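You operate a simulated robot arm through the tools that you are given. There is no shell and no other tool. Be economical: measure what you need, move in short steps, check, and stop when the job is done.

You are at the controls of a simulated robot arm. One attempt, no reset.

Task
Pack the game into the give carton, fold both flaps and tape them.
Fine: the game is the box on the table; it stands upright in the carton; press the tape strip down across both flaps. Set down upright: what you pick out.

It is judged by the outcome, as a careful person would: the job done as asked, and still so three seconds after it is handed in. It fails if anything else is knocked over, pushed out of place, dropped, spilled or broken. Flat cloth is picked up by pressing the open fingertips on it (5 to 10 N) and closing them slowly along it; thin cloth reads only 2 to 8 mm in the jaws.

Robot
A 7-joint arm with a two-finger parallel gripper, fixed in place. Base frame: the origin is at the foot of the arm, x ahead of it, y to its left, z up. Lengths are in mm, angles in degrees, forces in N, time in s.
With the tool pointing down near the work surface it reaches from about 320 to 780 mm from the base axis. Its first joint turns from -166.0 to 166.0 degrees. Payload 3.91 kg.
Tool frame: the origin (TCP) lies between the finger pads and is the grasp point; the fingertips stand 30 mm ahead of it; z points along the fingers, y is the line along which they close. The gripper opens to 110 mm. The fingers are 20 mm wide and 10 mm thick; the gripper's body (48 by 112 mm) begins 55 mm behind the TCP.
Orientation is that of the tool frame in the base frame, as a unit quaternion [x, y, z, w]. With the fingers straight down and closing along the base's y, the tool's x points along the base's -x, its y along +y and its z along -z.

Tools
- The arm moves only by the tool apply_moves. Its argument "motion" is a list of rows, each a list of 3 entries, a list of its own where there are three numbers: the gripper command, from -1 (shut) to 1 (fully open), values between in proportion, then the shift along the base's x, y, z in mm, then the turn, a rotation vector about the base's x, y, z in degrees. In form: [[claw, [x, y, z], [rx, ry, rz]], ...]. A call has 1 to 10 rows; each row shifts and turns the commanded pose from where the row before left it. Each row takes 0.2 s and may step no farther than 50 mm and 8.6 degrees from the row before; otherwise, or with a gripper value out of range, the whole call is refused. Where a pose cannot be reached the arm comes as near as it can. A force on the tool above 90 N (or 10 N above the force at the start of the call, whichever is more), or a blocked arm, ends the call early, and 0.2 s more pass. The fingers move at their own pace (about 153 mm/s each) and stop on an object; they squeeze with about 23 N. The grip force told is the motor's: it shows also when the fingers shut on nothing. Time passes only in rows, and 0.2 s behind the last, so rows that do not move let the fingers close. It gives the time, the measured TCP pose, the force on the tool (base axes), the opening and the grip force at its end, in the units of the frame above (readings bear some noise), with the torque about the TCP (base axes, N m) and any sound that the robot's microphone picked up.
- Cameras (640 x 400 px; columns grow to the right, rows downward): "scene" is fixed at [399.5, 649.7, 1605.4]; the picture's right is [-0.97, 0.23, 0.00], its down [0.10, 0.43, -0.90] and it looks along [-0.20, -0.87, -0.44] (base axes); focal length 369 px, centre (320, 200). "wrist" rides on the gripper at [77, 7, -114] in the tool frame; the picture's right is [-0.09, 1.00, 0.00], its down [-0.80, -0.07, -0.59] and it looks along [-0.59, -0.05, 0.80] (tool axes); focal length 270 px, centre (320, 200). There is no depth. A picture from a camera that has moved, and an enlarged one, comes with that camera's place and axes in the base frame and with its lens.
- snapshot(camera): a new picture of that camera. The clock stands still meanwhile.
- slide_trunk(by): slides the trunk up (or, below 0, down) by that many mm; the arm rides with it, the base frame stays. It gives what a move gives, with no picture.
- close_up(camera, box): a new picture of the part [left, top, right, bottom] of that camera's present view, enlarged. The clock stands still meanwhile.
- close_job(): hands the job in; it is judged then, once.

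Go step by step. Nothing tells you positions but the pictures and the camera data: compare them with the known pose of the tool, close in by small moves and look again before you grip or let go. The budget is 120 turns and 64 pictures, counting those below and the enlarged ones. Unless the task says otherwise, let go and move clear before handing in, and close with one line.

The tools are called as name(argument=value, ...) on one line, values as JSON. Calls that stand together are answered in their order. apply_moves: Moves the arm, as the interface text tells. Its arguments: {"type":"object","properties":{"motion":{"type":"array","items":{"type":"array"}}},"required":["motion"]} The other tools are called the same way: slide_trunk (by) slides the trunk up or down; snapshot (camera) takes a picture; close_up (camera, box) takes an enlarged picture of a part of a camera's view; close_job () hands the job in.

At the start:

```text
time: 0.0
position: [33.4, -445.7, 1225.7]
tool_rot: [0.0, 1.0, 0.001, -0.001]
force: [0.0, 0.3, -0.3]
wrist_torque: [0.02, 0.02, 0.02]
width: 109.9
finger_force: 0.0
trunk travel left (down, up): [-575.0, 35.0]
```

scene: 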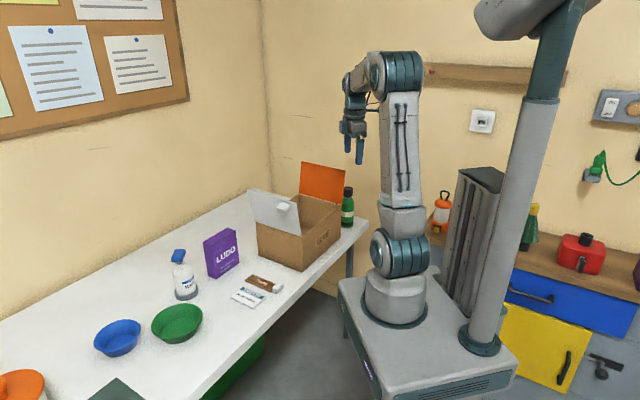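
wrist: 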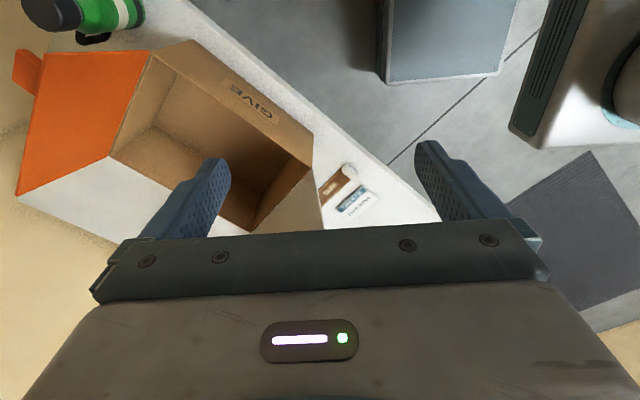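

I see the LUDO game box, the open carton marked GIVE, a tape strip card near the table's edge, bottles and bowls. I'll enlarge the work area first.

close_up(camera="scene", box=[230, 150, 370, 280])

close_up(camera="scene", box=[150, 220, 300, 320])

close_up(camera="wrist", box=[0, 0, 400, 250])

```text
3.08 times, centred on (300, 215) of scene
camera zoom: at [399.5, 649.7, 1605.4], right [-0.97, 0.23, 0.0], down [0.1, 0.43, -0.9], along [-0.2, -0.87, -0.44], focal length 1136 px, centre (382, 154)
```

zoom: 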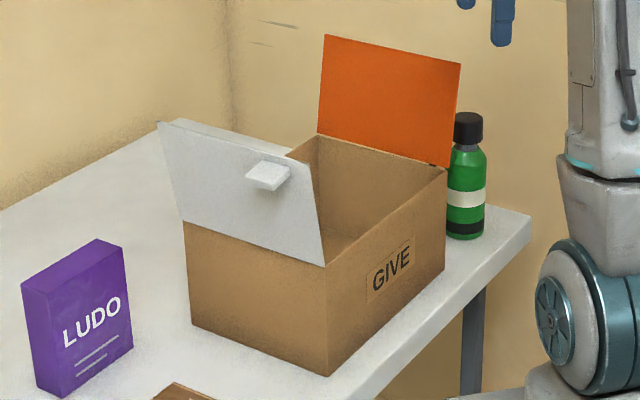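

```text
4.00 times, centred on (225, 270) of scene
camera zoom: at [399.5, 649.7, 1605.4], right [-0.97, 0.23, 0.0], down [0.1, 0.43, -0.9], along [-0.2, -0.87, -0.44], focal length 1477 px, centre (700, -80)
```

zoom: 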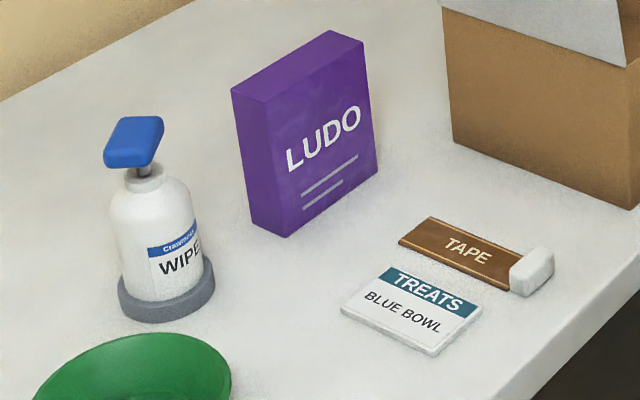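

```text
1.60 times, centred on (200, 125) of wrist
camera zoom: at [-44.1, -438.8, 1339.7], right [0.09, 1.0, 0.0], down [0.8, -0.07, 0.59], along [0.59, -0.05, -0.8], focal length 432 px, centre (512, 320)
```

zoom: 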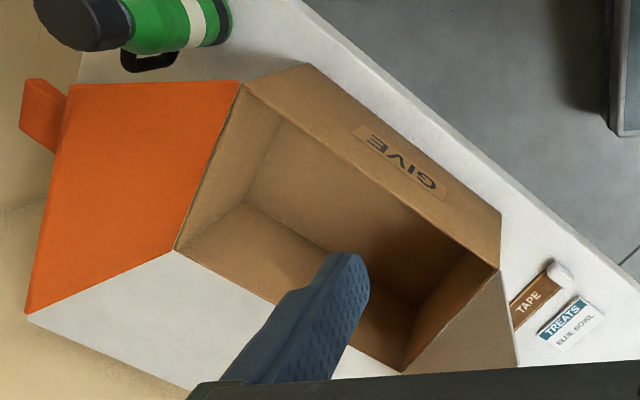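

The carton is at about (172, -653), rim z≈904 and turned 45°. The game (about 120x45x150) is near (492, -565), and the table is at z≈742. I'll move high above the game with the gripper turned 45°.

apply_moves(motion=[[0.2, [45, -11, 0], [0, 0, 4.5]], [0.2, [46, -12, 0], [0, 0, 4.5]], [0.2, [46, -12, 0], [0, 0, 4.5]], [0.2, [46, -12, 0], [0, 0, 4.5]], [0.2, [46, -12, 0], [0, 0, 4.5]], [0.2, [46, -12, 0], [0, 0, 4.5]], [0.2, [46, -12, 0], [0, 0, 4.5]], [0.2, [46, -12, 0], [0, 0, 4.5]], [0.2, [46, -12, 0], [0, 0, 4.5]], [0.2, [46, -12, 0], [0, 0, 4.5]]])

snapshot(camera="wrist")

snapshot(camera="scene")

```text
time: 2.2
position: [473.7, -531.9, 1216.6]
tool_rot: [-0.383, 0.924, 0.001, 0.0]
force: [0.6, -0.6, -0.7]
wrist_torque: [0.0, 0.06, 0.01]
width: 66.1
finger_force: 0.1
out of reach, approached as far as the arm can: row 9, 10
trunk travel left (down, up): [-575.0, 35.0]
```

```text
58 pictures are left
camera wrist: at [414.9, -581.9, 1330.7], right [-0.64, 0.77, 0.0], down [0.62, 0.52, 0.59], along [0.45, 0.38, -0.8], focal length 270 px, centre (320, 200)
```

wrist: 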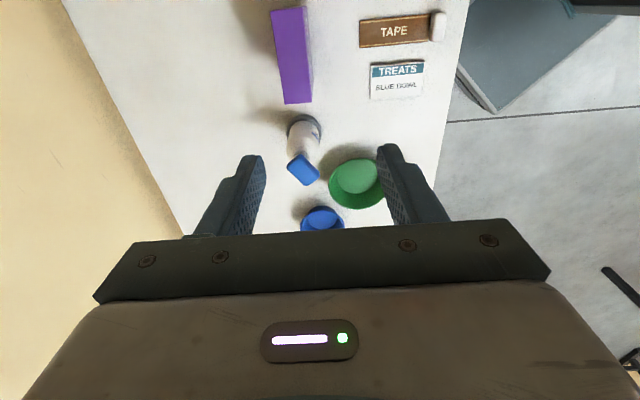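

```text
57 pictures are left
```

scene: 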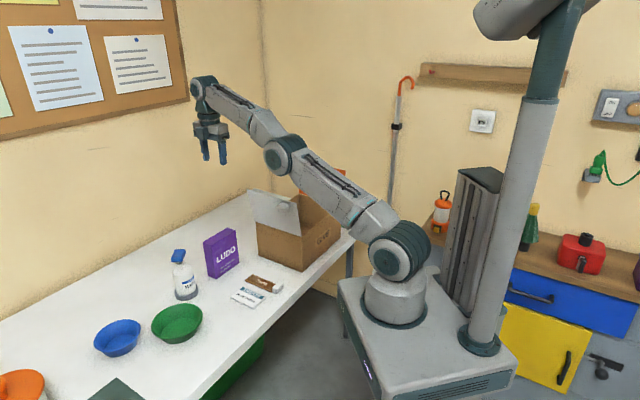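

The game's top is confirmed at centre (492, -567), with its long side at 45°. The trunk goes down 250 to bring it in reach.

slide_trunk(by=-250)

apply_moves(motion=[[0.5, [0, 0, 0], [0, 0, 0]]])

```text
time: 4.8
position: [472.8, -532.8, 968.1]
tool_rot: [-0.382, 0.924, 0.0, 0.0]
force: [0.2, 0.4, 0.0]
wrist_torque: [-0.01, 0.02, 0.01]
width: 65.9
finger_force: 0.0
trunk travel left (down, up): [-325.0, 285.0]
```

```text
time: 5.2
position: [471.2, -532.6, 965.7]
tool_rot: [-0.382, 0.924, 0.0, -0.001]
force: [-0.6, -0.4, 0.0]
wrist_torque: [0.01, 0.0, -0.02]
width: 82.7
finger_force: 0.1
trunk travel left (down, up): [-325.0, 285.0]
```

slide_trunk(by=130)

apply_moves(motion=[[0.5, [0, 0, -40], [0, 0, 0]], [0.5, [0, 0, -40], [0, 0, 0]], [0.5, [10, -17, -40], [0, 0, 0]], [0.5, [11, -18, -40], [0, 0, 0]], [0.5, [0, 0, 0], [0, 0, 0]]])

snapshot(camera="wrist")

```text
time: 6.8
position: [471.4, -533.5, 1096.6]
tool_rot: [-0.383, 0.924, 0.0, 0.0]
force: [0.3, 0.6, -0.2]
wrist_torque: [0.01, -0.02, 0.0]
width: 82.4
finger_force: 0.0
trunk travel left (down, up): [-455.0, 155.0]
```

```text
time: 8.0
position: [491.9, -566.6, 935.1]
tool_rot: [-0.383, 0.924, 0.0, 0.001]
force: [0.9, -0.7, 0.4]
wrist_torque: [0.01, 0.04, 0.0]
width: 82.4
finger_force: 0.1
trunk travel left (down, up): [-455.0, 155.0]
```

```text
56 pictures are left
camera wrist: at [433.3, -616.6, 1050.1], right [-0.64, 0.77, 0.0], down [0.62, 0.52, 0.59], along [0.46, 0.38, -0.8], focal length 270 px, centre (320, 200)
```

wrist: 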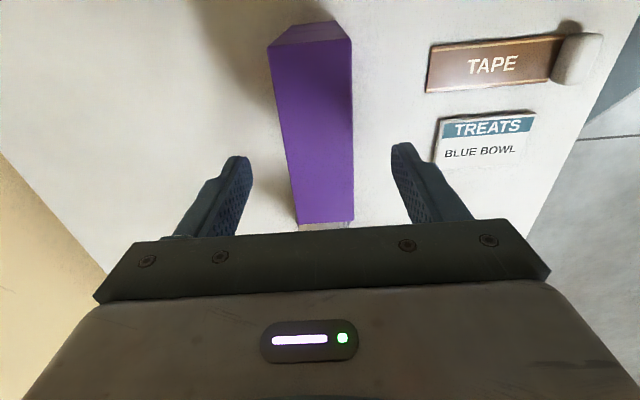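

Fingers are aligned over the game's top. I'll descend and grip.

apply_moves(motion=[[0.5, [1, 0, -33], [0, 0, 0]], [0.5, [1, 0, -32], [0, 0, 0]], [0.5, [0, 0, 0], [0, 0, 0]], [-0.4, [0, 0, 0], [0, 0, 0]], [-0.6, [0, 0, 0], [0, 0, 0]], [-0.6, [0, 0, 0], [0, 0, 0]]])

```text
time: 9.4
position: [493.9, -567.8, 869.7]
tool_rot: [-0.382, 0.924, -0.001, 0.001]
force: [0.3, 0.0, -0.1]
wrist_torque: [-0.05, -0.07, -0.01]
width: 45.1
finger_force: 23.3
trunk travel left (down, up): [-455.0, 155.0]
```

Gripped at 45 mm. Now I'll lift with the trunk.

slide_trunk(by=150)

apply_moves(motion=[[-0.6, [-15, 17, 40], [0, 0, 0]], [-0.6, [-15, 17, 40], [0, 0, 0]], [-0.6, [-15, 17, 40], [0, 0, 0]], [-0.6, [-15, 17, 40], [0, 0, 0]], [-0.6, [-10, 0, 30], [0, 0, 0]], [-0.6, [0, 0, 0], [0, 0, 0]]])

snapshot(camera="scene")

```text
time: 11.1
position: [493.8, -567.2, 1020.4]
tool_rot: [-0.384, 0.924, 0.0, 0.0]
force: [-0.1, -0.1, -4.0]
wrist_torque: [-0.01, 0.0, -0.02]
width: 44.6
finger_force: 23.3
trunk travel left (down, up): [-605.0, 5.0]
```

```text
time: 12.5
position: [424.2, -497.7, 1211.2]
tool_rot: [-0.382, 0.924, 0.0, 0.0]
force: [-0.4, -0.2, -2.8]
wrist_torque: [0.02, 0.02, -0.04]
width: 44.6
finger_force: 23.5
trunk travel left (down, up): [-605.0, 5.0]
```

```text
55 pictures are left
```

scene: 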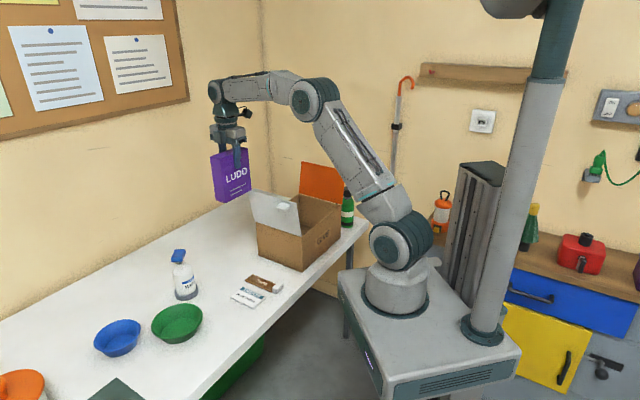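

Lifted clear, bottom near z≈1083. I'll carry it over the carton's centre at that height.

apply_moves(motion=[[-0.6, [-36, -22, 0], [0, 0, 0]], [-0.6, [-36, -22, 0], [0, 0, 0]], [-0.6, [-36, -22, 0], [0, 0, 0]], [-0.6, [-36, -22, 0], [0, 0, 0]], [-0.6, [-36, -22, 0], [0, 0, 0]], [-0.6, [-37, -21, 0], [0, 0, 0]], [-0.6, [-37, -21, 0], [0, 0, 0]], [-0.6, [0, 0, 0], [0, 0, 0]]])

snapshot(camera="wrist")

close_up(camera="scene", box=[190, 80, 380, 280])

```text
time: 14.3
position: [170.1, -651.6, 1208.4]
tool_rot: [-0.383, 0.924, 0.0, 0.0]
force: [0.1, -0.2, -2.5]
wrist_torque: [0.04, 0.03, -0.04]
width: 44.7
finger_force: 23.2
trunk travel left (down, up): [-605.0, 5.0]
```

```text
54 pictures are left
camera wrist: at [110.7, -701.5, 1323.5], right [-0.64, 0.77, 0.0], down [0.62, 0.52, 0.59], along [0.46, 0.38, -0.8], focal length 270 px, centre (320, 200)
```

wrist: 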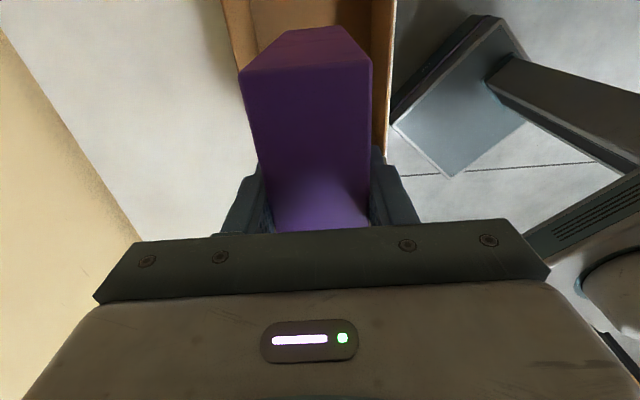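

```text
2.00 times, centred on (285, 180) of scene
camera zoom: at [399.5, 649.7, 1605.4], right [-0.97, 0.23, 0.0], down [0.1, 0.43, -0.9], along [-0.2, -0.87, -0.44], focal length 738 px, centre (390, 240)
```

zoom: 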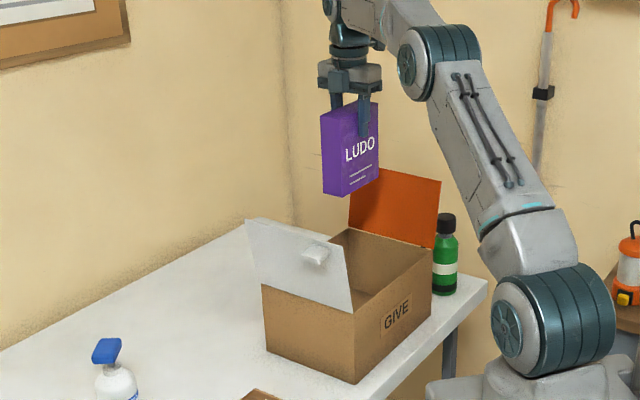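

The game sits over the carton's opening with ample side clearance. I'll lower it mostly by trunk.

slide_trunk(by=-200)

close_up(camera="scene", box=[190, 80, 380, 280])

```text
time: 16.5
position: [169.7, -650.8, 1008.8]
tool_rot: [-0.383, 0.924, 0.0, -0.001]
force: [0.1, -0.9, -4.3]
wrist_torque: [0.01, 0.0, 0.0]
width: 45.0
finger_force: 23.2
trunk travel left (down, up): [-405.0, 205.0]
```

```text
2.00 times, centred on (285, 180) of scene
camera zoom: at [399.5, 649.7, 1605.4], right [-0.97, 0.23, 0.0], down [0.1, 0.43, -0.9], along [-0.2, -0.87, -0.44], focal length 738 px, centre (390, 240)
```

zoom: 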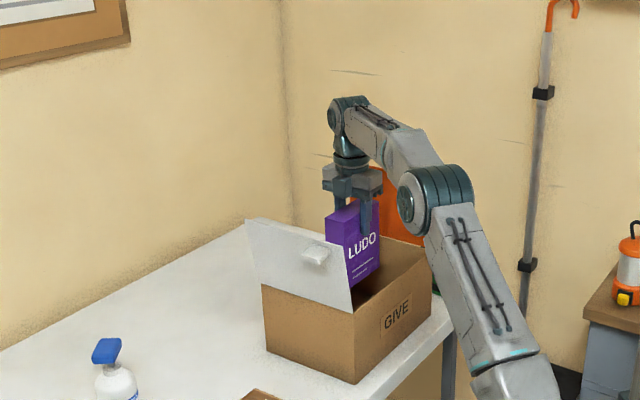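

apply_moves(motion=[[-0.6, [0, 0, -30], [0, 0, 0]], [-0.6, [0, 0, -30], [0, 0, 0]], [-0.6, [0, 0, -30], [0, 0, 0]], [-0.6, [0, 0, -28], [0, 0, 0]], [-0.6, [0, 0, 0], [0, 0, 0]]])

close_up(camera="scene", box=[190, 80, 380, 280])

snapshot(camera="wrist")

```text
time: 17.7
position: [170.3, -652.9, 890.2]
tool_rot: [-0.382, 0.924, 0.0, 0.001]
force: [-0.2, -0.9, -2.5]
wrist_torque: [-0.01, -0.01, 0.03]
width: 44.9
finger_force: 23.0
trunk travel left (down, up): [-405.0, 205.0]
```

```text
2.00 times, centred on (285, 180) of scene
camera zoom: at [399.5, 649.7, 1605.4], right [-0.97, 0.23, 0.0], down [0.1, 0.43, -0.9], along [-0.2, -0.87, -0.44], focal length 738 px, centre (390, 240)
```

zoom: 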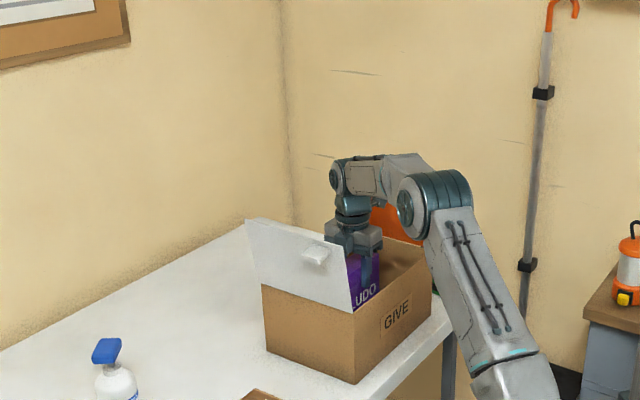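

```text
50 pictures are left
camera wrist: at [110.7, -702.4, 1005.2], right [-0.64, 0.77, 0.0], down [0.62, 0.52, 0.59], along [0.46, 0.38, -0.8], focal length 270 px, centre (320, 200)
```

wrist: 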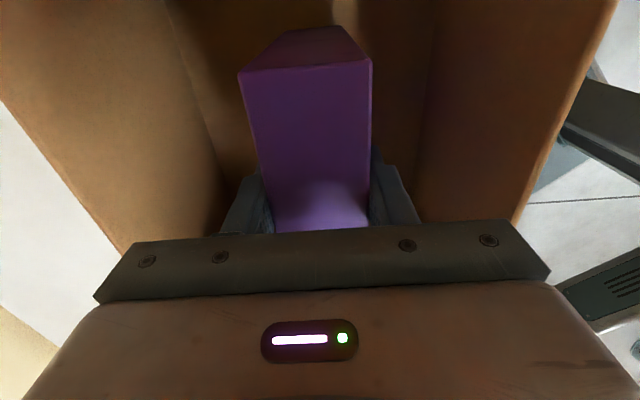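

apply_moves(motion=[[-0.6, [0, 0, -6], [0, 0, 0]], [-0.6, [0, 0, -4], [0, 0, 0]], [-0.6, [0, 0, -2], [0, 0, 0]], [-0.6, [0, 0, 0], [0, 0, 0]]])

apply_moves(motion=[[-0.6, [0, 0, -2], [0, 0, 0]], [-0.6, [0, 0, -1], [0, 0, 0]], [-0.6, [0, 0, 0], [0, 0, 0]]])

```text
time: 18.7
position: [169.4, -652.1, 877.5]
tool_rot: [-0.383, 0.924, 0.0, 0.0]
force: [0.7, -0.4, -2.8]
wrist_torque: [-0.01, 0.03, 0.01]
width: 44.8
finger_force: 22.8
trunk travel left (down, up): [-405.0, 205.0]
```

```text
time: 19.5
position: [169.6, -651.7, 878.5]
tool_rot: [-0.383, 0.924, -0.003, 0.0]
force: [0.7, -2.2, 15.4]
wrist_torque: [0.42, -0.21, -0.02]
width: 45.0
finger_force: 23.4
trunk travel left (down, up): [-405.0, 205.0]
```

The game is on the carton's floor (contact force 15 N). I'll ease off, release and raise straight up.

apply_moves(motion=[[-0.6, [0, 0, 2], [0, 0, 0]], [0.0, [0, 0, 0], [0, 0, 0]], [0.1, [0, 0, 0], [0, 0, 0]], [0.1, [0, 0, 25], [0, 0, 0]], [0.1, [0, 0, 40], [0, 0, 0]], [0.1, [0, 0, 40], [0, 0, 0]], [0.1, [0, 0, 40], [0, 0, 0]], [0.1, [0, 0, 40], [0, 0, 0]]])

slide_trunk(by=160)

snapshot(camera="wrist")

close_up(camera="scene", box=[190, 100, 380, 280])

```text
time: 21.3
position: [169.7, -651.9, 1063.1]
tool_rot: [-0.382, 0.924, 0.002, 0.0]
force: [0.5, -0.7, -0.6]
wrist_torque: [0.02, 0.0, -0.01]
width: 60.6
finger_force: 0.1
trunk travel left (down, up): [-405.0, 205.0]
```

```text
time: 23.1
position: [169.8, -650.7, 1222.8]
tool_rot: [-0.382, 0.924, -0.001, 0.001]
force: [0.4, 0.1, -0.6]
wrist_torque: [0.01, -0.03, -0.02]
width: 60.6
finger_force: 0.0
trunk travel left (down, up): [-565.0, 45.0]
```

```text
49 pictures are left
camera wrist: at [110.5, -700.9, 1337.4], right [-0.64, 0.77, 0.0], down [0.62, 0.52, 0.59], along [0.46, 0.38, -0.8], focal length 270 px, centre (320, 200)
```

wrist: 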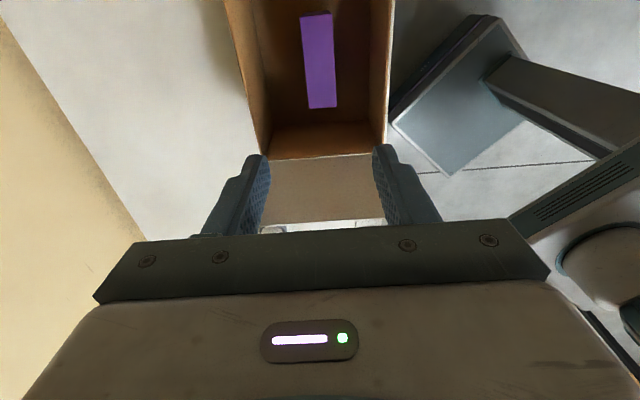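

```text
2.22 times, centred on (285, 190) of scene
camera zoom: at [399.5, 649.7, 1605.4], right [-0.97, 0.23, 0.0], down [0.1, 0.43, -0.9], along [-0.2, -0.87, -0.44], focal length 820 px, centre (398, 222)
```

zoom: 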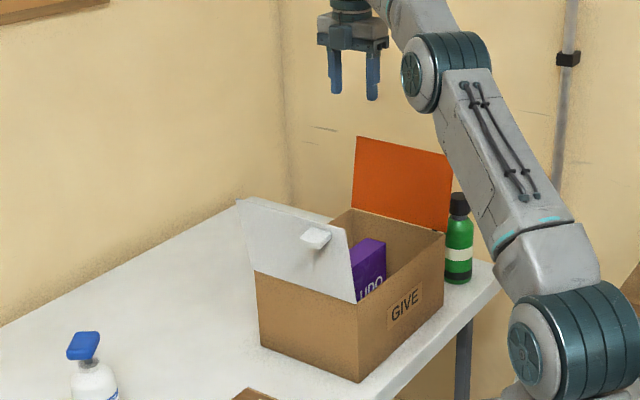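

Game is in and upright. Now the flaps: I'll look closely at the tabs.

close_up(camera="wrist", box=[200, 120, 440, 260])

close_up(camera="scene", box=[240, 155, 350, 225])

```text
2.67 times, centred on (320, 190) of wrist
camera zoom: at [110.5, -700.9, 1337.4], right [-0.64, 0.77, 0.0], down [0.62, 0.52, 0.59], along [0.46, 0.38, -0.8], focal length 721 px, centre (320, 227)
```

zoom: 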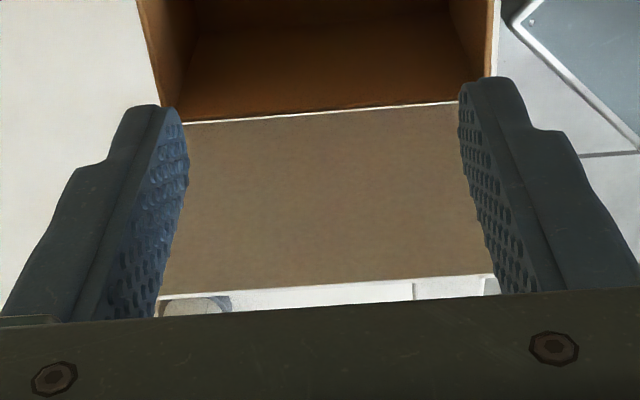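

```text
5.71 times, centred on (295, 190) of scene
camera zoom: at [399.5, 649.7, 1605.4], right [-0.97, 0.23, 0.0], down [0.1, 0.43, -0.9], along [-0.2, -0.87, -0.44], focal length 2110 px, centre (463, 257)
```

zoom: 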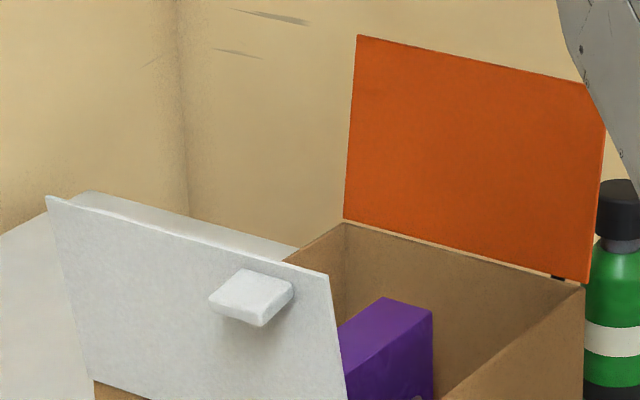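

Tab on the white flap is toward its near (A) end, so I'll push at the other half. I'm closing the fingers and going behind (outside) the white flap.

apply_moves(motion=[[-1, [35, 26, 0], [0, 0, 0]], [-1, [35, 26, 0], [0, 0, 0]], [-1, [35, 26, 0], [0, 0, 0]], [-1, [35, 26, 0], [0, 0, 0]], [-1, [38, 30, 0], [0, 0, 0]], [-1, [0, 0, -48], [0, 0, 0]], [-1, [0, 0, -48], [0, 0, 0]], [-1, [0, 0, -48], [0, 0, 0]], [-1, [0, 0, -48], [0, 0, 0]], [-1, [0, 0, 0], [0, 0, 0]]])

close_up(camera="scene", box=[190, 100, 380, 280])

```text
time: 25.3
position: [347.2, -516.4, 1031.2]
tool_rot: [-0.383, 0.924, 0.0, 0.0]
force: [0.0, -0.1, -0.2]
wrist_torque: [0.01, 0.0, 0.02]
width: 0.0
finger_force: 22.6
trunk travel left (down, up): [-565.0, 45.0]
```

```text
2.22 times, centred on (285, 190) of scene
camera zoom: at [399.5, 649.7, 1605.4], right [-0.97, 0.23, 0.0], down [0.1, 0.43, -0.9], along [-0.2, -0.87, -0.44], focal length 820 px, centre (398, 222)
```

zoom: 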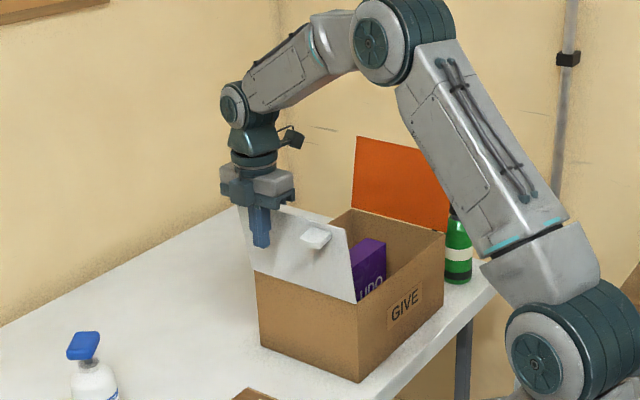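

apply_moves(motion=[[-1, [-10, -10, 0], [0, 0, 0]], [-1, [-10, -10, 0], [0, 0, 0]], [-1, [-10, -10, 0], [0, 0, 0]], [-1, [-8, -8, 0], [0, 0, 0]], [-1, [-8, -8, 0], [0, 0, 0]], [-1, [0, 0, 0], [0, 0, 0]]])

close_up(camera="scene", box=[190, 100, 380, 280])

```text
time: 26.7
position: [300.5, -562.4, 1030.5]
tool_rot: [-0.382, 0.924, 0.0, 0.001]
force: [0.6, 0.0, -0.1]
wrist_torque: [0.0, -0.03, 0.05]
width: 0.0
finger_force: 22.8
trunk travel left (down, up): [-565.0, 45.0]
```

```text
2.22 times, centred on (285, 190) of scene
camera zoom: at [399.5, 649.7, 1605.4], right [-0.97, 0.23, 0.0], down [0.1, 0.43, -0.9], along [-0.2, -0.87, -0.44], focal length 820 px, centre (398, 222)
```

zoom: 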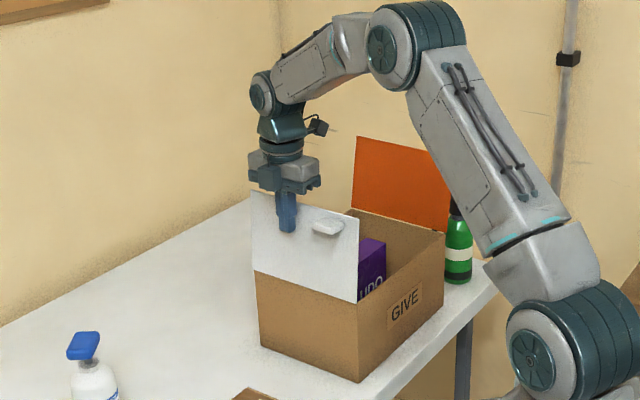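

apply_moves(motion=[[-1, [-11, -11, -2], [0, 0, 0]], [-1, [-11, -11, -4], [0, 0, 0]], [-1, [-11, -11, -7], [0, 0, 0]], [-1, [-8, -8, -10], [0, 0, 0]], [-1, [-8, -8, -12], [0, 0, 0]], [-1, [-7, -7, -13], [0, 0, 0]], [-1, [0, 0, 0], [0, 0, 0]]])

close_up(camera="scene", box=[190, 100, 380, 280])

```text
time: 28.3
position: [245.5, -619.9, 981.3]
tool_rot: [-0.382, 0.924, 0.0, 0.0]
force: [0.3, 1.0, 0.4]
wrist_torque: [-0.01, -0.03, 0.02]
width: 0.0
finger_force: 23.2
trunk travel left (down, up): [-565.0, 45.0]
```

```text
2.22 times, centred on (285, 190) of scene
camera zoom: at [399.5, 649.7, 1605.4], right [-0.97, 0.23, 0.0], down [0.1, 0.43, -0.9], along [-0.2, -0.87, -0.44], focal length 820 px, centre (398, 222)
```

zoom: 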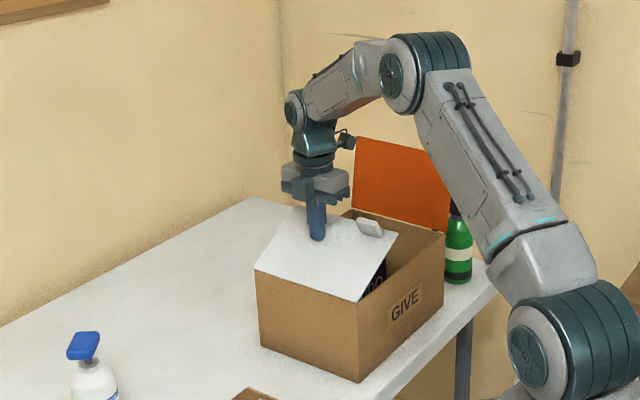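

apply_moves(motion=[[-1, [-5, -5, -13], [0, 0, 0]], [-1, [-3, -3, -13], [0, 0, 0]], [-1, [-1, -1, -10], [0, 0, 0]], [-1, [0, 0, -4], [0, 0, 0]], [-1, [0, 0, 0], [0, 0, 0]]])

close_up(camera="scene", box=[190, 100, 380, 280])

```text
time: 29.5
position: [236.3, -627.8, 942.3]
tool_rot: [-0.382, 0.924, 0.0, 0.0]
force: [0.3, 0.9, -0.2]
wrist_torque: [0.01, -0.02, -0.03]
width: 0.1
finger_force: 23.0
trunk travel left (down, up): [-565.0, 45.0]
```

```text
2.22 times, centred on (285, 190) of scene
camera zoom: at [399.5, 649.7, 1605.4], right [-0.97, 0.23, 0.0], down [0.1, 0.43, -0.9], along [-0.2, -0.87, -0.44], focal length 820 px, centre (398, 222)
```

zoom: 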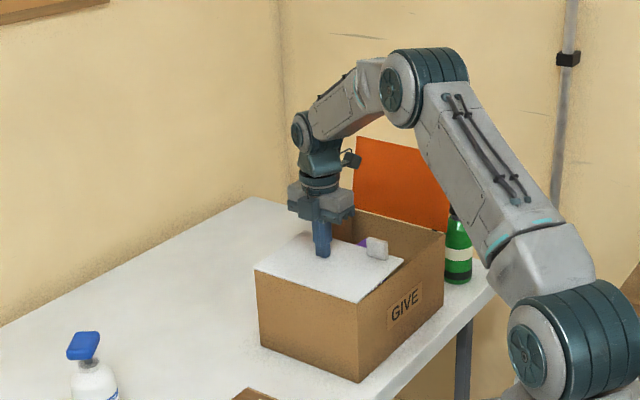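

apply_moves(motion=[[-1, [0, 0, -3], [0, 0, 0]], [-1, [0, 0, -2], [0, 0, 0]], [-1, [0, 0, 0], [0, 0, 0]]])

apply_moves(motion=[[-1, [0, 0, -2], [0, 0, 0]], [-1, [0, 0, -1], [0, 0, 0]], [-1, [0, 0, 0], [0, 0, 0]]])

```text
time: 30.3
position: [236.8, -627.7, 937.9]
tool_rot: [-0.382, 0.924, 0.0, 0.001]
force: [-0.9, 0.2, 0.7]
wrist_torque: [0.01, 0.01, -0.01]
width: 0.0
finger_force: 22.6
trunk travel left (down, up): [-565.0, 45.0]
```

```text
time: 31.1
position: [236.8, -628.1, 935.4]
tool_rot: [-0.383, 0.924, -0.001, 0.0]
force: [-0.2, 1.1, 1.2]
wrist_torque: [0.02, 0.0, -0.02]
width: 0.0
finger_force: 23.4
trunk travel left (down, up): [-565.0, 45.0]
```

apply_moves(motion=[[-1, [0, 0, -1], [0, 0, 0]], [-1, [0, 0, -1], [0, 0, 0]], [-1, [0, 0, 0], [0, 0, 0]]])

close_up(camera="scene", box=[230, 150, 350, 250])

snapshot(camera="wrist")

```text
time: 31.9
position: [236.6, -628.0, 935.1]
tool_rot: [-0.383, 0.924, -0.002, 0.0]
force: [0.8, -0.2, 11.9]
wrist_torque: [0.08, -0.08, -0.02]
width: 0.0
finger_force: 22.7
trunk travel left (down, up): [-565.0, 45.0]
```

```text
4.00 times, centred on (290, 200) of scene
camera zoom: at [399.5, 649.7, 1605.4], right [-0.97, 0.23, 0.0], down [0.1, 0.43, -0.9], along [-0.2, -0.87, -0.44], focal length 1477 px, centre (440, 200)
```

zoom: 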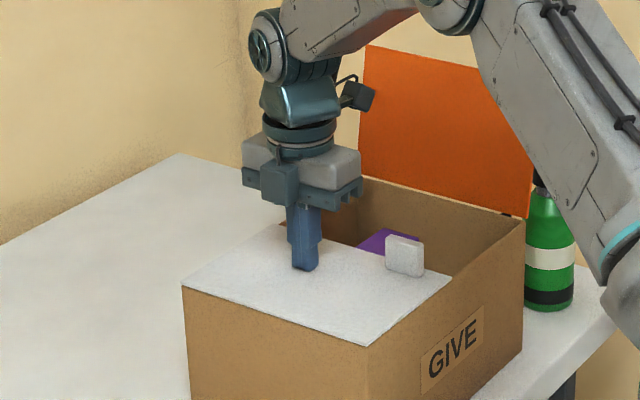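

```text
40 pictures are left
camera wrist: at [177.6, -677.4, 1049.3], right [-0.64, 0.77, 0.0], down [0.62, 0.52, 0.59], along [0.46, 0.38, -0.8], focal length 270 px, centre (320, 200)
```

wrist: 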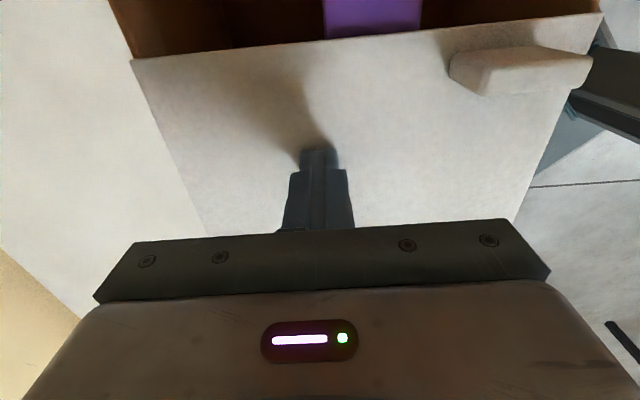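

White flap is flat (surface z≈905) with its tab up near the GIVE-side. Next is the orange flap: raise, tilt the tool 24° for extra reach, and go over to its outer side.

apply_moves(motion=[[-1, [0, 0, 45], [0, 0, 0]], [-1, [0, 0, 45], [0, 0, 0]], [-1, [0, 0, 45], [0, 0, 0]], [-1, [0, 0, 40], [0, 0, 0]], [-1, [-20, -5, 30], [-5.6, -5.73, 0]], [-1, [-30, -10, 0], [-5.6, -5.73, 0]], [-1, [-35, -10, 0], [-5.6, -5.73, 0]], [-1, [0, 0, 0], [0, 0, 0]]])

slide_trunk(by=40)

snapshot(camera="wrist")

```text
time: 33.7
position: [153.7, -652.6, 1137.9]
tool_rot: [-0.374, 0.903, -0.192, 0.083]
force: [0.6, 0.1, -0.6]
wrist_torque: [-0.01, 0.01, 0.04]
width: 0.2
finger_force: 23.6
trunk travel left (down, up): [-565.0, 45.0]
```

```text
time: 34.5
position: [151.4, -653.0, 1177.8]
tool_rot: [-0.374, 0.904, -0.191, 0.082]
force: [0.7, -0.6, 0.8]
wrist_torque: [-0.02, 0.01, 0.01]
width: 0.1
finger_force: 22.7
trunk travel left (down, up): [-605.0, 5.0]
```

```text
39 pictures are left
camera wrist: at [59.9, -670.9, 1279.4], right [-0.58, 0.71, -0.41], down [0.44, 0.69, 0.58], along [0.69, 0.16, -0.71], focal length 270 px, centre (320, 200)
```

wrist: 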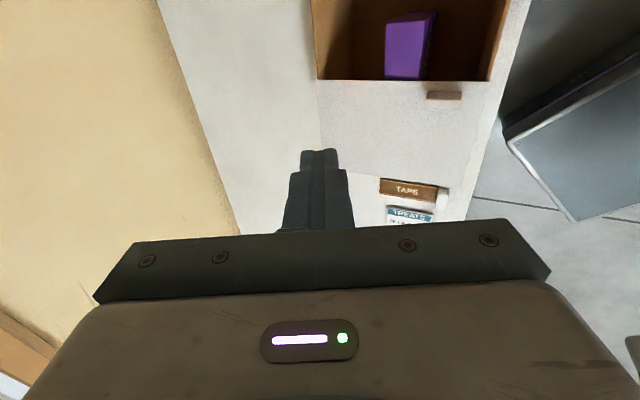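

apply_moves(motion=[[-1, [-28, -30, 0], [0, 0, 0]], [-1, [-28, -30, 0], [0, 0, 0]], [-1, [-28, -29, 0], [0, 0, 0]], [-1, [-28, -29, 0], [0, 0, 0]], [-1, [-28, -30, 0], [0, 0, 0]], [-1, [0, 0, 0], [0, 0, 0]]])

close_up(camera="scene", box=[220, 80, 380, 230])

snapshot(camera="wrist")

```text
time: 35.9
position: [20.6, -757.2, 1166.0]
tool_rot: [-0.374, 0.904, -0.192, 0.083]
force: [0.6, 1.4, 0.8]
wrist_torque: [-0.01, 0.03, -0.01]
width: 0.1
finger_force: 23.1
out of reach, approached as far as the arm can: row 4, 5
trunk travel left (down, up): [-605.0, 5.0]
```

```text
2.67 times, centred on (300, 155) of scene
camera zoom: at [399.5, 649.7, 1605.4], right [-0.97, 0.23, 0.0], down [0.1, 0.43, -0.9], along [-0.2, -0.87, -0.44], focal length 985 px, centre (373, 320)
```

zoom: 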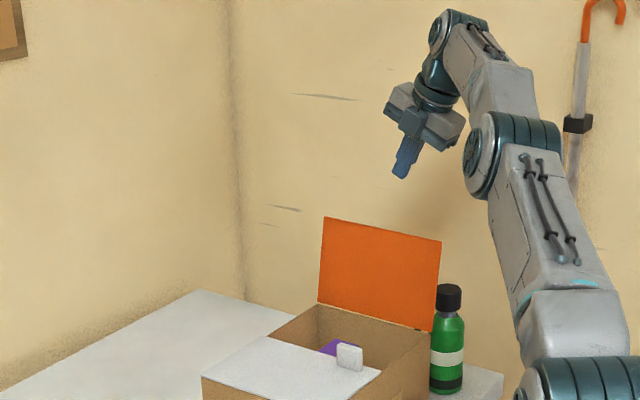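

```text
37 pictures are left
camera wrist: at [-71.9, -775.4, 1267.0], right [-0.58, 0.71, -0.41], down [0.44, 0.69, 0.58], along [0.69, 0.16, -0.71], focal length 270 px, centre (320, 200)
```

wrist: 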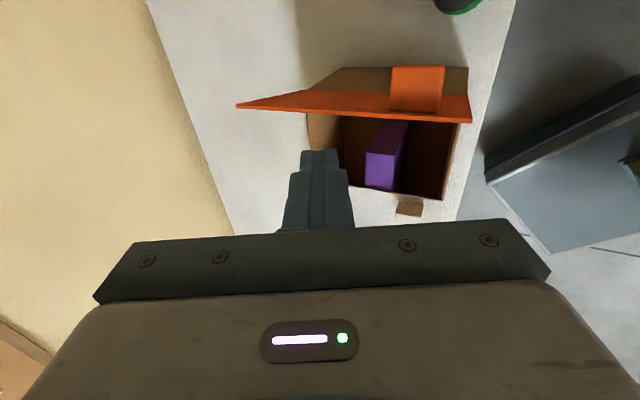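

The orange flap's top edge runs (-25,-706) to (121,-857), with its tab near the B end. I'll descend while moving outward to get behind it, mid-width.

apply_moves(motion=[[-1, [0, 0, -25], [0, 0, 0]], [-1, [-3, -7, -20], [0, 0, 0]], [-1, [-3, -7, -5], [0, 0, 0]], [-1, [-3, -7, -5], [0, 0, 0]], [-1, [-3, -7, 0], [0, 0, 0]], [-1, [0, 0, 0], [0, 0, 0]]])

snapshot(camera="wrist")

```text
time: 37.3
position: [9.6, -770.9, 1107.1]
tool_rot: [-0.374, 0.904, -0.191, 0.082]
force: [1.1, 0.2, -0.6]
wrist_torque: [-0.01, 0.03, -0.03]
width: 0.0
finger_force: 22.7
out of reach, approached as far as the arm can: row 4, 5
trunk travel left (down, up): [-605.0, 5.0]
```

```text
36 pictures are left
camera wrist: at [-82.1, -787.7, 1208.6], right [-0.58, 0.71, -0.41], down [0.44, 0.69, 0.58], along [0.69, 0.16, -0.71], focal length 270 px, centre (320, 200)
```

wrist: 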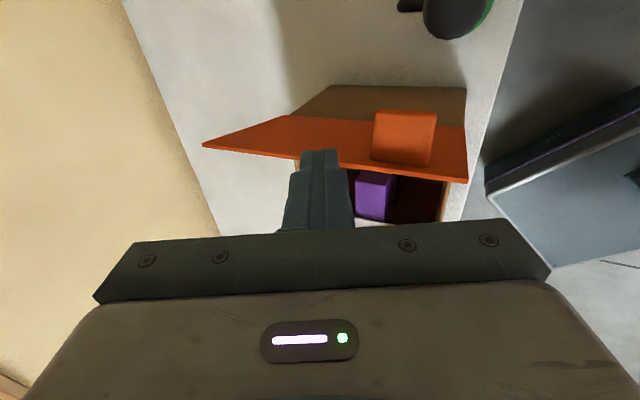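

Reach is tight there. Instead I'll push on the narrow strip of the flap between its tab and the B corner, which is nearer. I'll un-tilt and move along the outside at a safe height.

apply_moves(motion=[[-1, [-6, 6, 15], [0, 0, 0]], [-1, [-10, 8, 0], [5.6, 5.73, 0]], [-1, [-10, 8, 0], [5.6, 5.73, 0]], [-1, [-12, 10, 0], [5.6, 5.73, 0]], [-1, [-12, 10, 0], [0, 0, 0]], [-1, [0, 0, 0], [0, 0, 0]]])

snapshot(camera="wrist")

```text
time: 38.7
position: [-40.6, -699.5, 1119.3]
tool_rot: [-0.383, 0.924, 0.001, 0.0]
force: [0.7, -0.2, -0.1]
wrist_torque: [0.0, 0.01, -0.02]
width: 0.0
finger_force: 22.8
out of reach, approached as far as the arm can: row 2, 3, 4
trunk travel left (down, up): [-605.0, 5.0]
```

```text
35 pictures are left
camera wrist: at [-99.9, -748.7, 1234.2], right [-0.64, 0.77, 0.0], down [0.62, 0.52, 0.59], along [0.46, 0.38, -0.8], focal length 270 px, centre (320, 200)
```

wrist: 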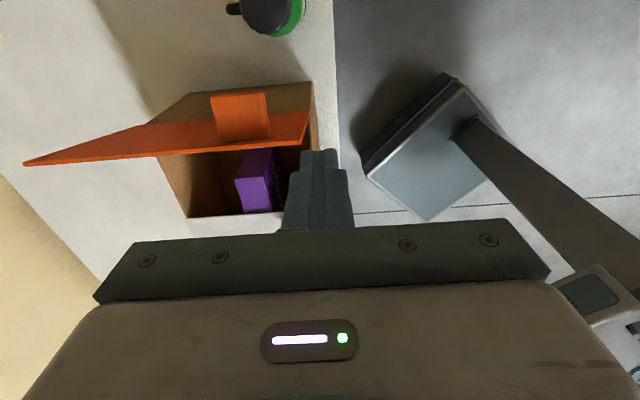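

apply_moves(motion=[[-1, [-14, -3, 0], [0, 0, 0]], [-1, [0, 0, -40], [0, 0, 0]], [-1, [0, 0, -40], [0, 0, 0]], [-1, [10, -10, 0], [0, 0, 0]], [-1, [9, -10, 0], [0, 0, 0]], [-1, [0, 0, 0], [0, 0, 0]]])

snapshot(camera="wrist")

close_up(camera="scene", box=[260, 120, 380, 220])

```text
time: 40.1
position: [-35.2, -721.5, 1039.9]
tool_rot: [-0.383, 0.924, 0.001, 0.0]
force: [0.3, 0.1, -0.3]
wrist_torque: [0.0, -0.02, 0.01]
width: 0.0
finger_force: 23.3
trunk travel left (down, up): [-605.0, 5.0]
```

```text
34 pictures are left
camera wrist: at [-94.6, -771.1, 1155.2], right [-0.64, 0.77, 0.0], down [0.62, 0.52, 0.59], along [0.46, 0.38, -0.8], focal length 270 px, centre (320, 200)
```

wrist: 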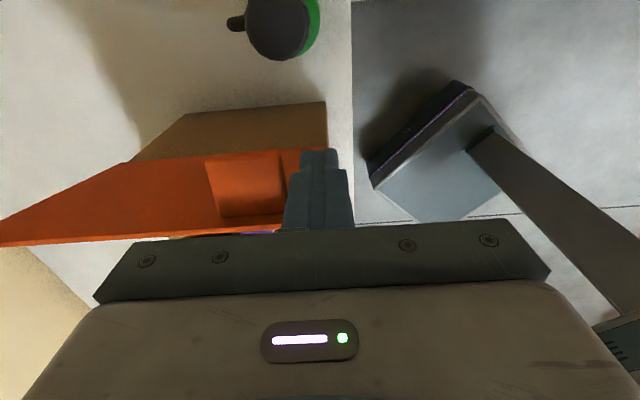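

```text
4.00 times, centred on (320, 170) of scene
camera zoom: at [399.5, 649.7, 1605.4], right [-0.97, 0.23, 0.0], down [0.1, 0.43, -0.9], along [-0.2, -0.87, -0.44], focal length 1477 px, centre (320, 320)
```

zoom: 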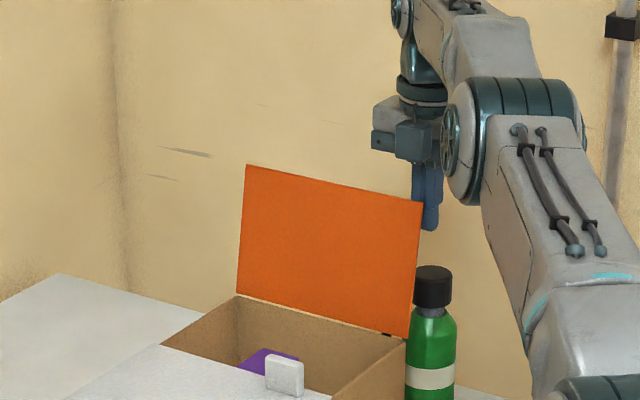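

apply_moves(motion=[[-1, [6, 6, 0], [0, 0, 0]], [-1, [7, 7, 0], [0, 0, 0]], [-1, [7, 7, 0], [0, 0, 0]], [-1, [7, 7, 0], [0, 0, 0]], [-1, [0, 0, 0], [0, 0, 0]]])

close_up(camera="scene", box=[260, 120, 380, 220])

```text
time: 41.3
position: [-8.0, -695.1, 1039.6]
tool_rot: [-0.382, 0.924, 0.0, -0.001]
force: [0.2, 0.0, 0.1]
wrist_torque: [-0.04, 0.01, -0.01]
width: 0.3
finger_force: 23.2
trunk travel left (down, up): [-605.0, 5.0]
```

```text
4.00 times, centred on (320, 170) of scene
camera zoom: at [399.5, 649.7, 1605.4], right [-0.97, 0.23, 0.0], down [0.1, 0.43, -0.9], along [-0.2, -0.87, -0.44], focal length 1477 px, centre (320, 320)
```

zoom: 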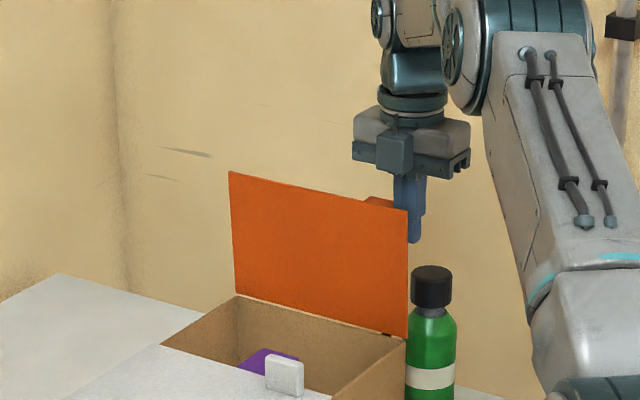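

apply_moves(motion=[[-1, [12, 12, -2], [0, 0, 0]], [-1, [12, 12, -5], [0, 0, 0]], [-1, [12, 12, -7], [0, 0, 0]], [-1, [10, 10, -11], [0, 0, 0]], [-1, [9, 9, -13], [0, 0, 0]], [-1, [8, 8, -14], [0, 0, 0]], [-1, [0, 0, 0], [0, 0, 0]]])

close_up(camera="scene", box=[230, 120, 380, 250])

```text
time: 42.9
position: [54.2, -631.6, 986.8]
tool_rot: [-0.382, 0.924, -0.001, 0.0]
force: [0.7, 0.6, -0.5]
wrist_torque: [0.02, 0.03, 0.0]
width: 0.1
finger_force: 23.8
trunk travel left (down, up): [-605.0, 5.0]
```

```text
3.08 times, centred on (305, 185) of scene
camera zoom: at [399.5, 649.7, 1605.4], right [-0.97, 0.23, 0.0], down [0.1, 0.43, -0.9], along [-0.2, -0.87, -0.44], focal length 1136 px, centre (366, 246)
```

zoom: 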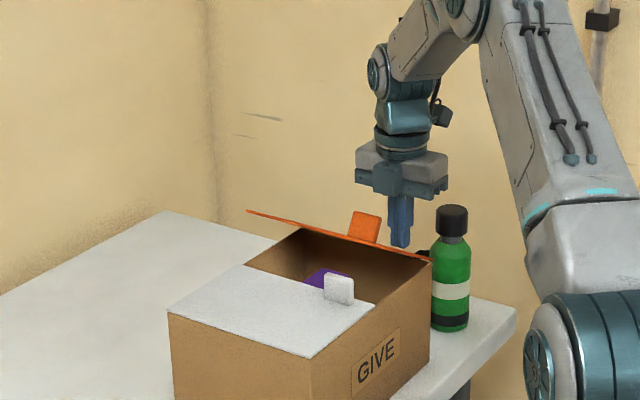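

apply_moves(motion=[[-1, [5, 3, -14], [0, 0, 0]], [-1, [4, 2, -14], [0, 0, 0]], [-1, [2, 1, -12], [0, 0, 0]], [-1, [1, 0, -7], [0, 0, 0]], [-1, [0, 0, 0], [0, 0, 0]]])

apply_moves(motion=[[-1, [0, 0, -2], [0, 0, 0]], [-1, [0, 0, -1.5], [0, 0, 0]], [-1, [0, 0, -1], [0, 0, 0]], [-1, [0, 0, 0], [0, 0, 0]]])

close_up(camera="scene", box=[230, 120, 380, 250])

```text
time: 44.1
position: [66.1, -626.3, 940.4]
tool_rot: [-0.382, 0.924, 0.0, 0.0]
force: [0.2, 0.0, -0.8]
wrist_torque: [-0.01, 0.01, 0.01]
width: 0.0
finger_force: 23.5
trunk travel left (down, up): [-605.0, 5.0]
```

```text
time: 45.1
position: [67.4, -626.3, 936.5]
tool_rot: [-0.382, 0.924, 0.0, 0.0]
force: [-0.5, 0.4, -0.8]
wrist_torque: [0.0, -0.05, -0.03]
width: 0.0
finger_force: 23.2
trunk travel left (down, up): [-605.0, 5.0]
```

```text
3.08 times, centred on (305, 185) of scene
camera zoom: at [399.5, 649.7, 1605.4], right [-0.97, 0.23, 0.0], down [0.1, 0.43, -0.9], along [-0.2, -0.87, -0.44], focal length 1136 px, centre (366, 246)
```

zoom: 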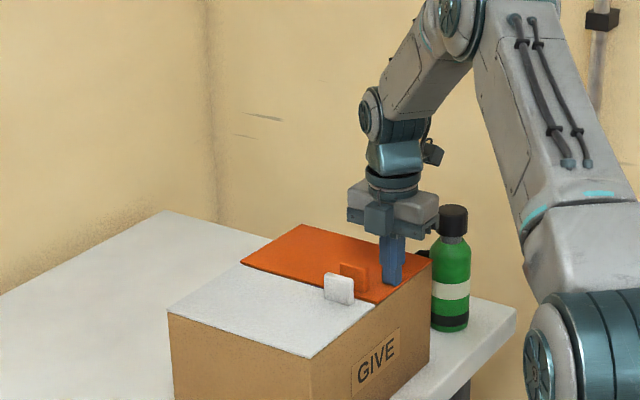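

apply_moves(motion=[[-1, [0, 0, -1.5], [0, 0, 0]], [-1, [0, 0, -1.5], [0, 0, 0]], [-1, [0, 0, 0], [0, 0, 0]]])

apply_moves(motion=[[-1, [0, 0, 45], [0, 0, 0]], [-1, [0, 0, 45], [0, 0, 0]], [-1, [0, 0, 45], [0, 0, 0]], [-1, [0, 0, 45], [0, 0, 0]], [-1, [0, 0, 0], [0, 0, 0]]])

snapshot(camera="wrist")

close_up(camera="scene", box=[230, 170, 350, 270])

```text
time: 45.9
position: [67.4, -626.7, 934.9]
tool_rot: [-0.383, 0.924, 0.0, -0.001]
force: [0.3, 0.3, 9.2]
wrist_torque: [-0.03, 0.03, -0.03]
width: 0.0
finger_force: 23.0
trunk travel left (down, up): [-605.0, 5.0]
```

```text
time: 47.1
position: [66.1, -625.2, 1114.5]
tool_rot: [-0.382, 0.924, 0.0, -0.001]
force: [1.2, 0.0, -0.4]
wrist_torque: [0.0, -0.03, -0.02]
width: 0.0
finger_force: 23.3
trunk travel left (down, up): [-605.0, 5.0]
```

```text
29 pictures are left
camera wrist: at [7.0, -675.5, 1229.0], right [-0.64, 0.77, 0.0], down [0.62, 0.52, 0.59], along [0.46, 0.38, -0.8], focal length 270 px, centre (320, 200)
```

wrist: 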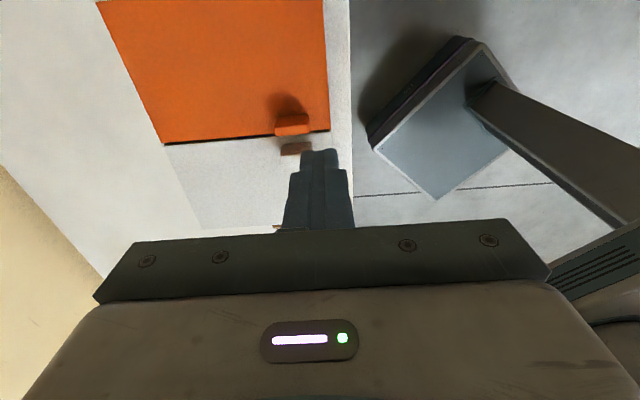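

```text
4.00 times, centred on (290, 220) of scene
camera zoom: at [399.5, 649.7, 1605.4], right [-0.97, 0.23, 0.0], down [0.1, 0.43, -0.9], along [-0.2, -0.87, -0.44], focal length 1477 px, centre (440, 120)
```

zoom: 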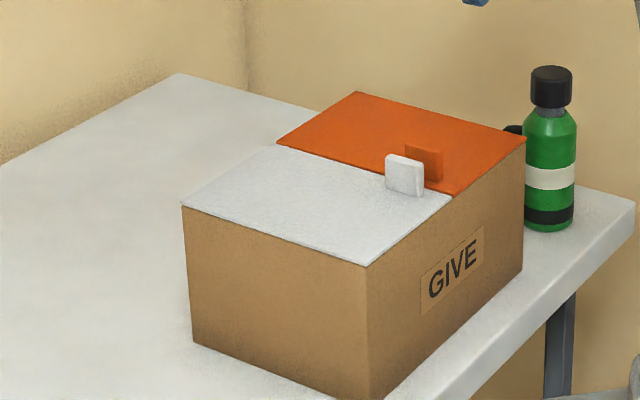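

Both flaps are folded flat and the game is inside. Next the tape strip near (350,-435): I'll move above its block and turn the gripper -90° to look and grip across it.

apply_moves(motion=[[0.5, [22, 22, 0], [0, 0, -8.5]], [0.5, [22, 22, 0], [0, 0, -8.5]], [0.5, [22, 22, 0], [0, 0, -8.5]], [0.5, [22, 22, 0], [0, 0, -8.5]], [0.5, [22, 23, 0], [0, 0, -8.5]], [0.5, [22, 23, 0], [0, 0, -8.5]], [0.5, [22, 23, 0], [0, 0, -8.5]], [0.5, [22, 23, 0], [0, 0, -8.5]], [0.5, [22, 23, 0], [0, 0, -8.5]], [0.5, [22, 23, 0], [0, 0, -8.5]]])

apply_moves(motion=[[0.5, [15, 5, -40], [0, 0, -5]], [0.5, [5, 5, -40], [0, 0, 0]], [0.5, [0, 0, -40], [0, 0, 0]], [0.5, [0, 0, 0], [0, 0, 0]]])

snapshot(camera="wrist")

```text
time: 49.3
position: [287.1, -397.9, 1113.5]
tool_rot: [0.343, 0.939, -0.001, 0.0]
force: [0.3, -1.1, 0.5]
wrist_torque: [-0.02, 0.02, 0.02]
width: 82.6
finger_force: 0.0
trunk travel left (down, up): [-605.0, 5.0]
```

```text
time: 50.3
position: [305.2, -388.5, 992.9]
tool_rot: [0.382, 0.924, 0.0, 0.0]
force: [-0.1, 0.4, 0.7]
wrist_torque: [0.01, 0.01, 0.01]
width: 82.5
finger_force: 0.1
trunk travel left (down, up): [-605.0, 5.0]
```

```text
27 pictures are left
camera wrist: at [256.1, -330.2, 1107.9], right [0.77, 0.64, 0.0], down [0.52, -0.62, 0.59], along [0.38, -0.46, -0.8], focal length 270 px, centre (320, 200)
```

wrist: 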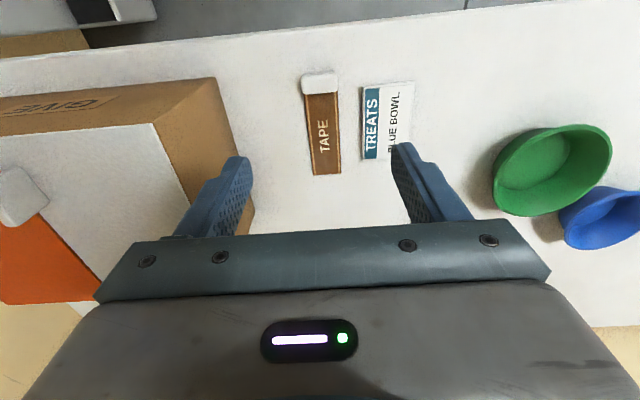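

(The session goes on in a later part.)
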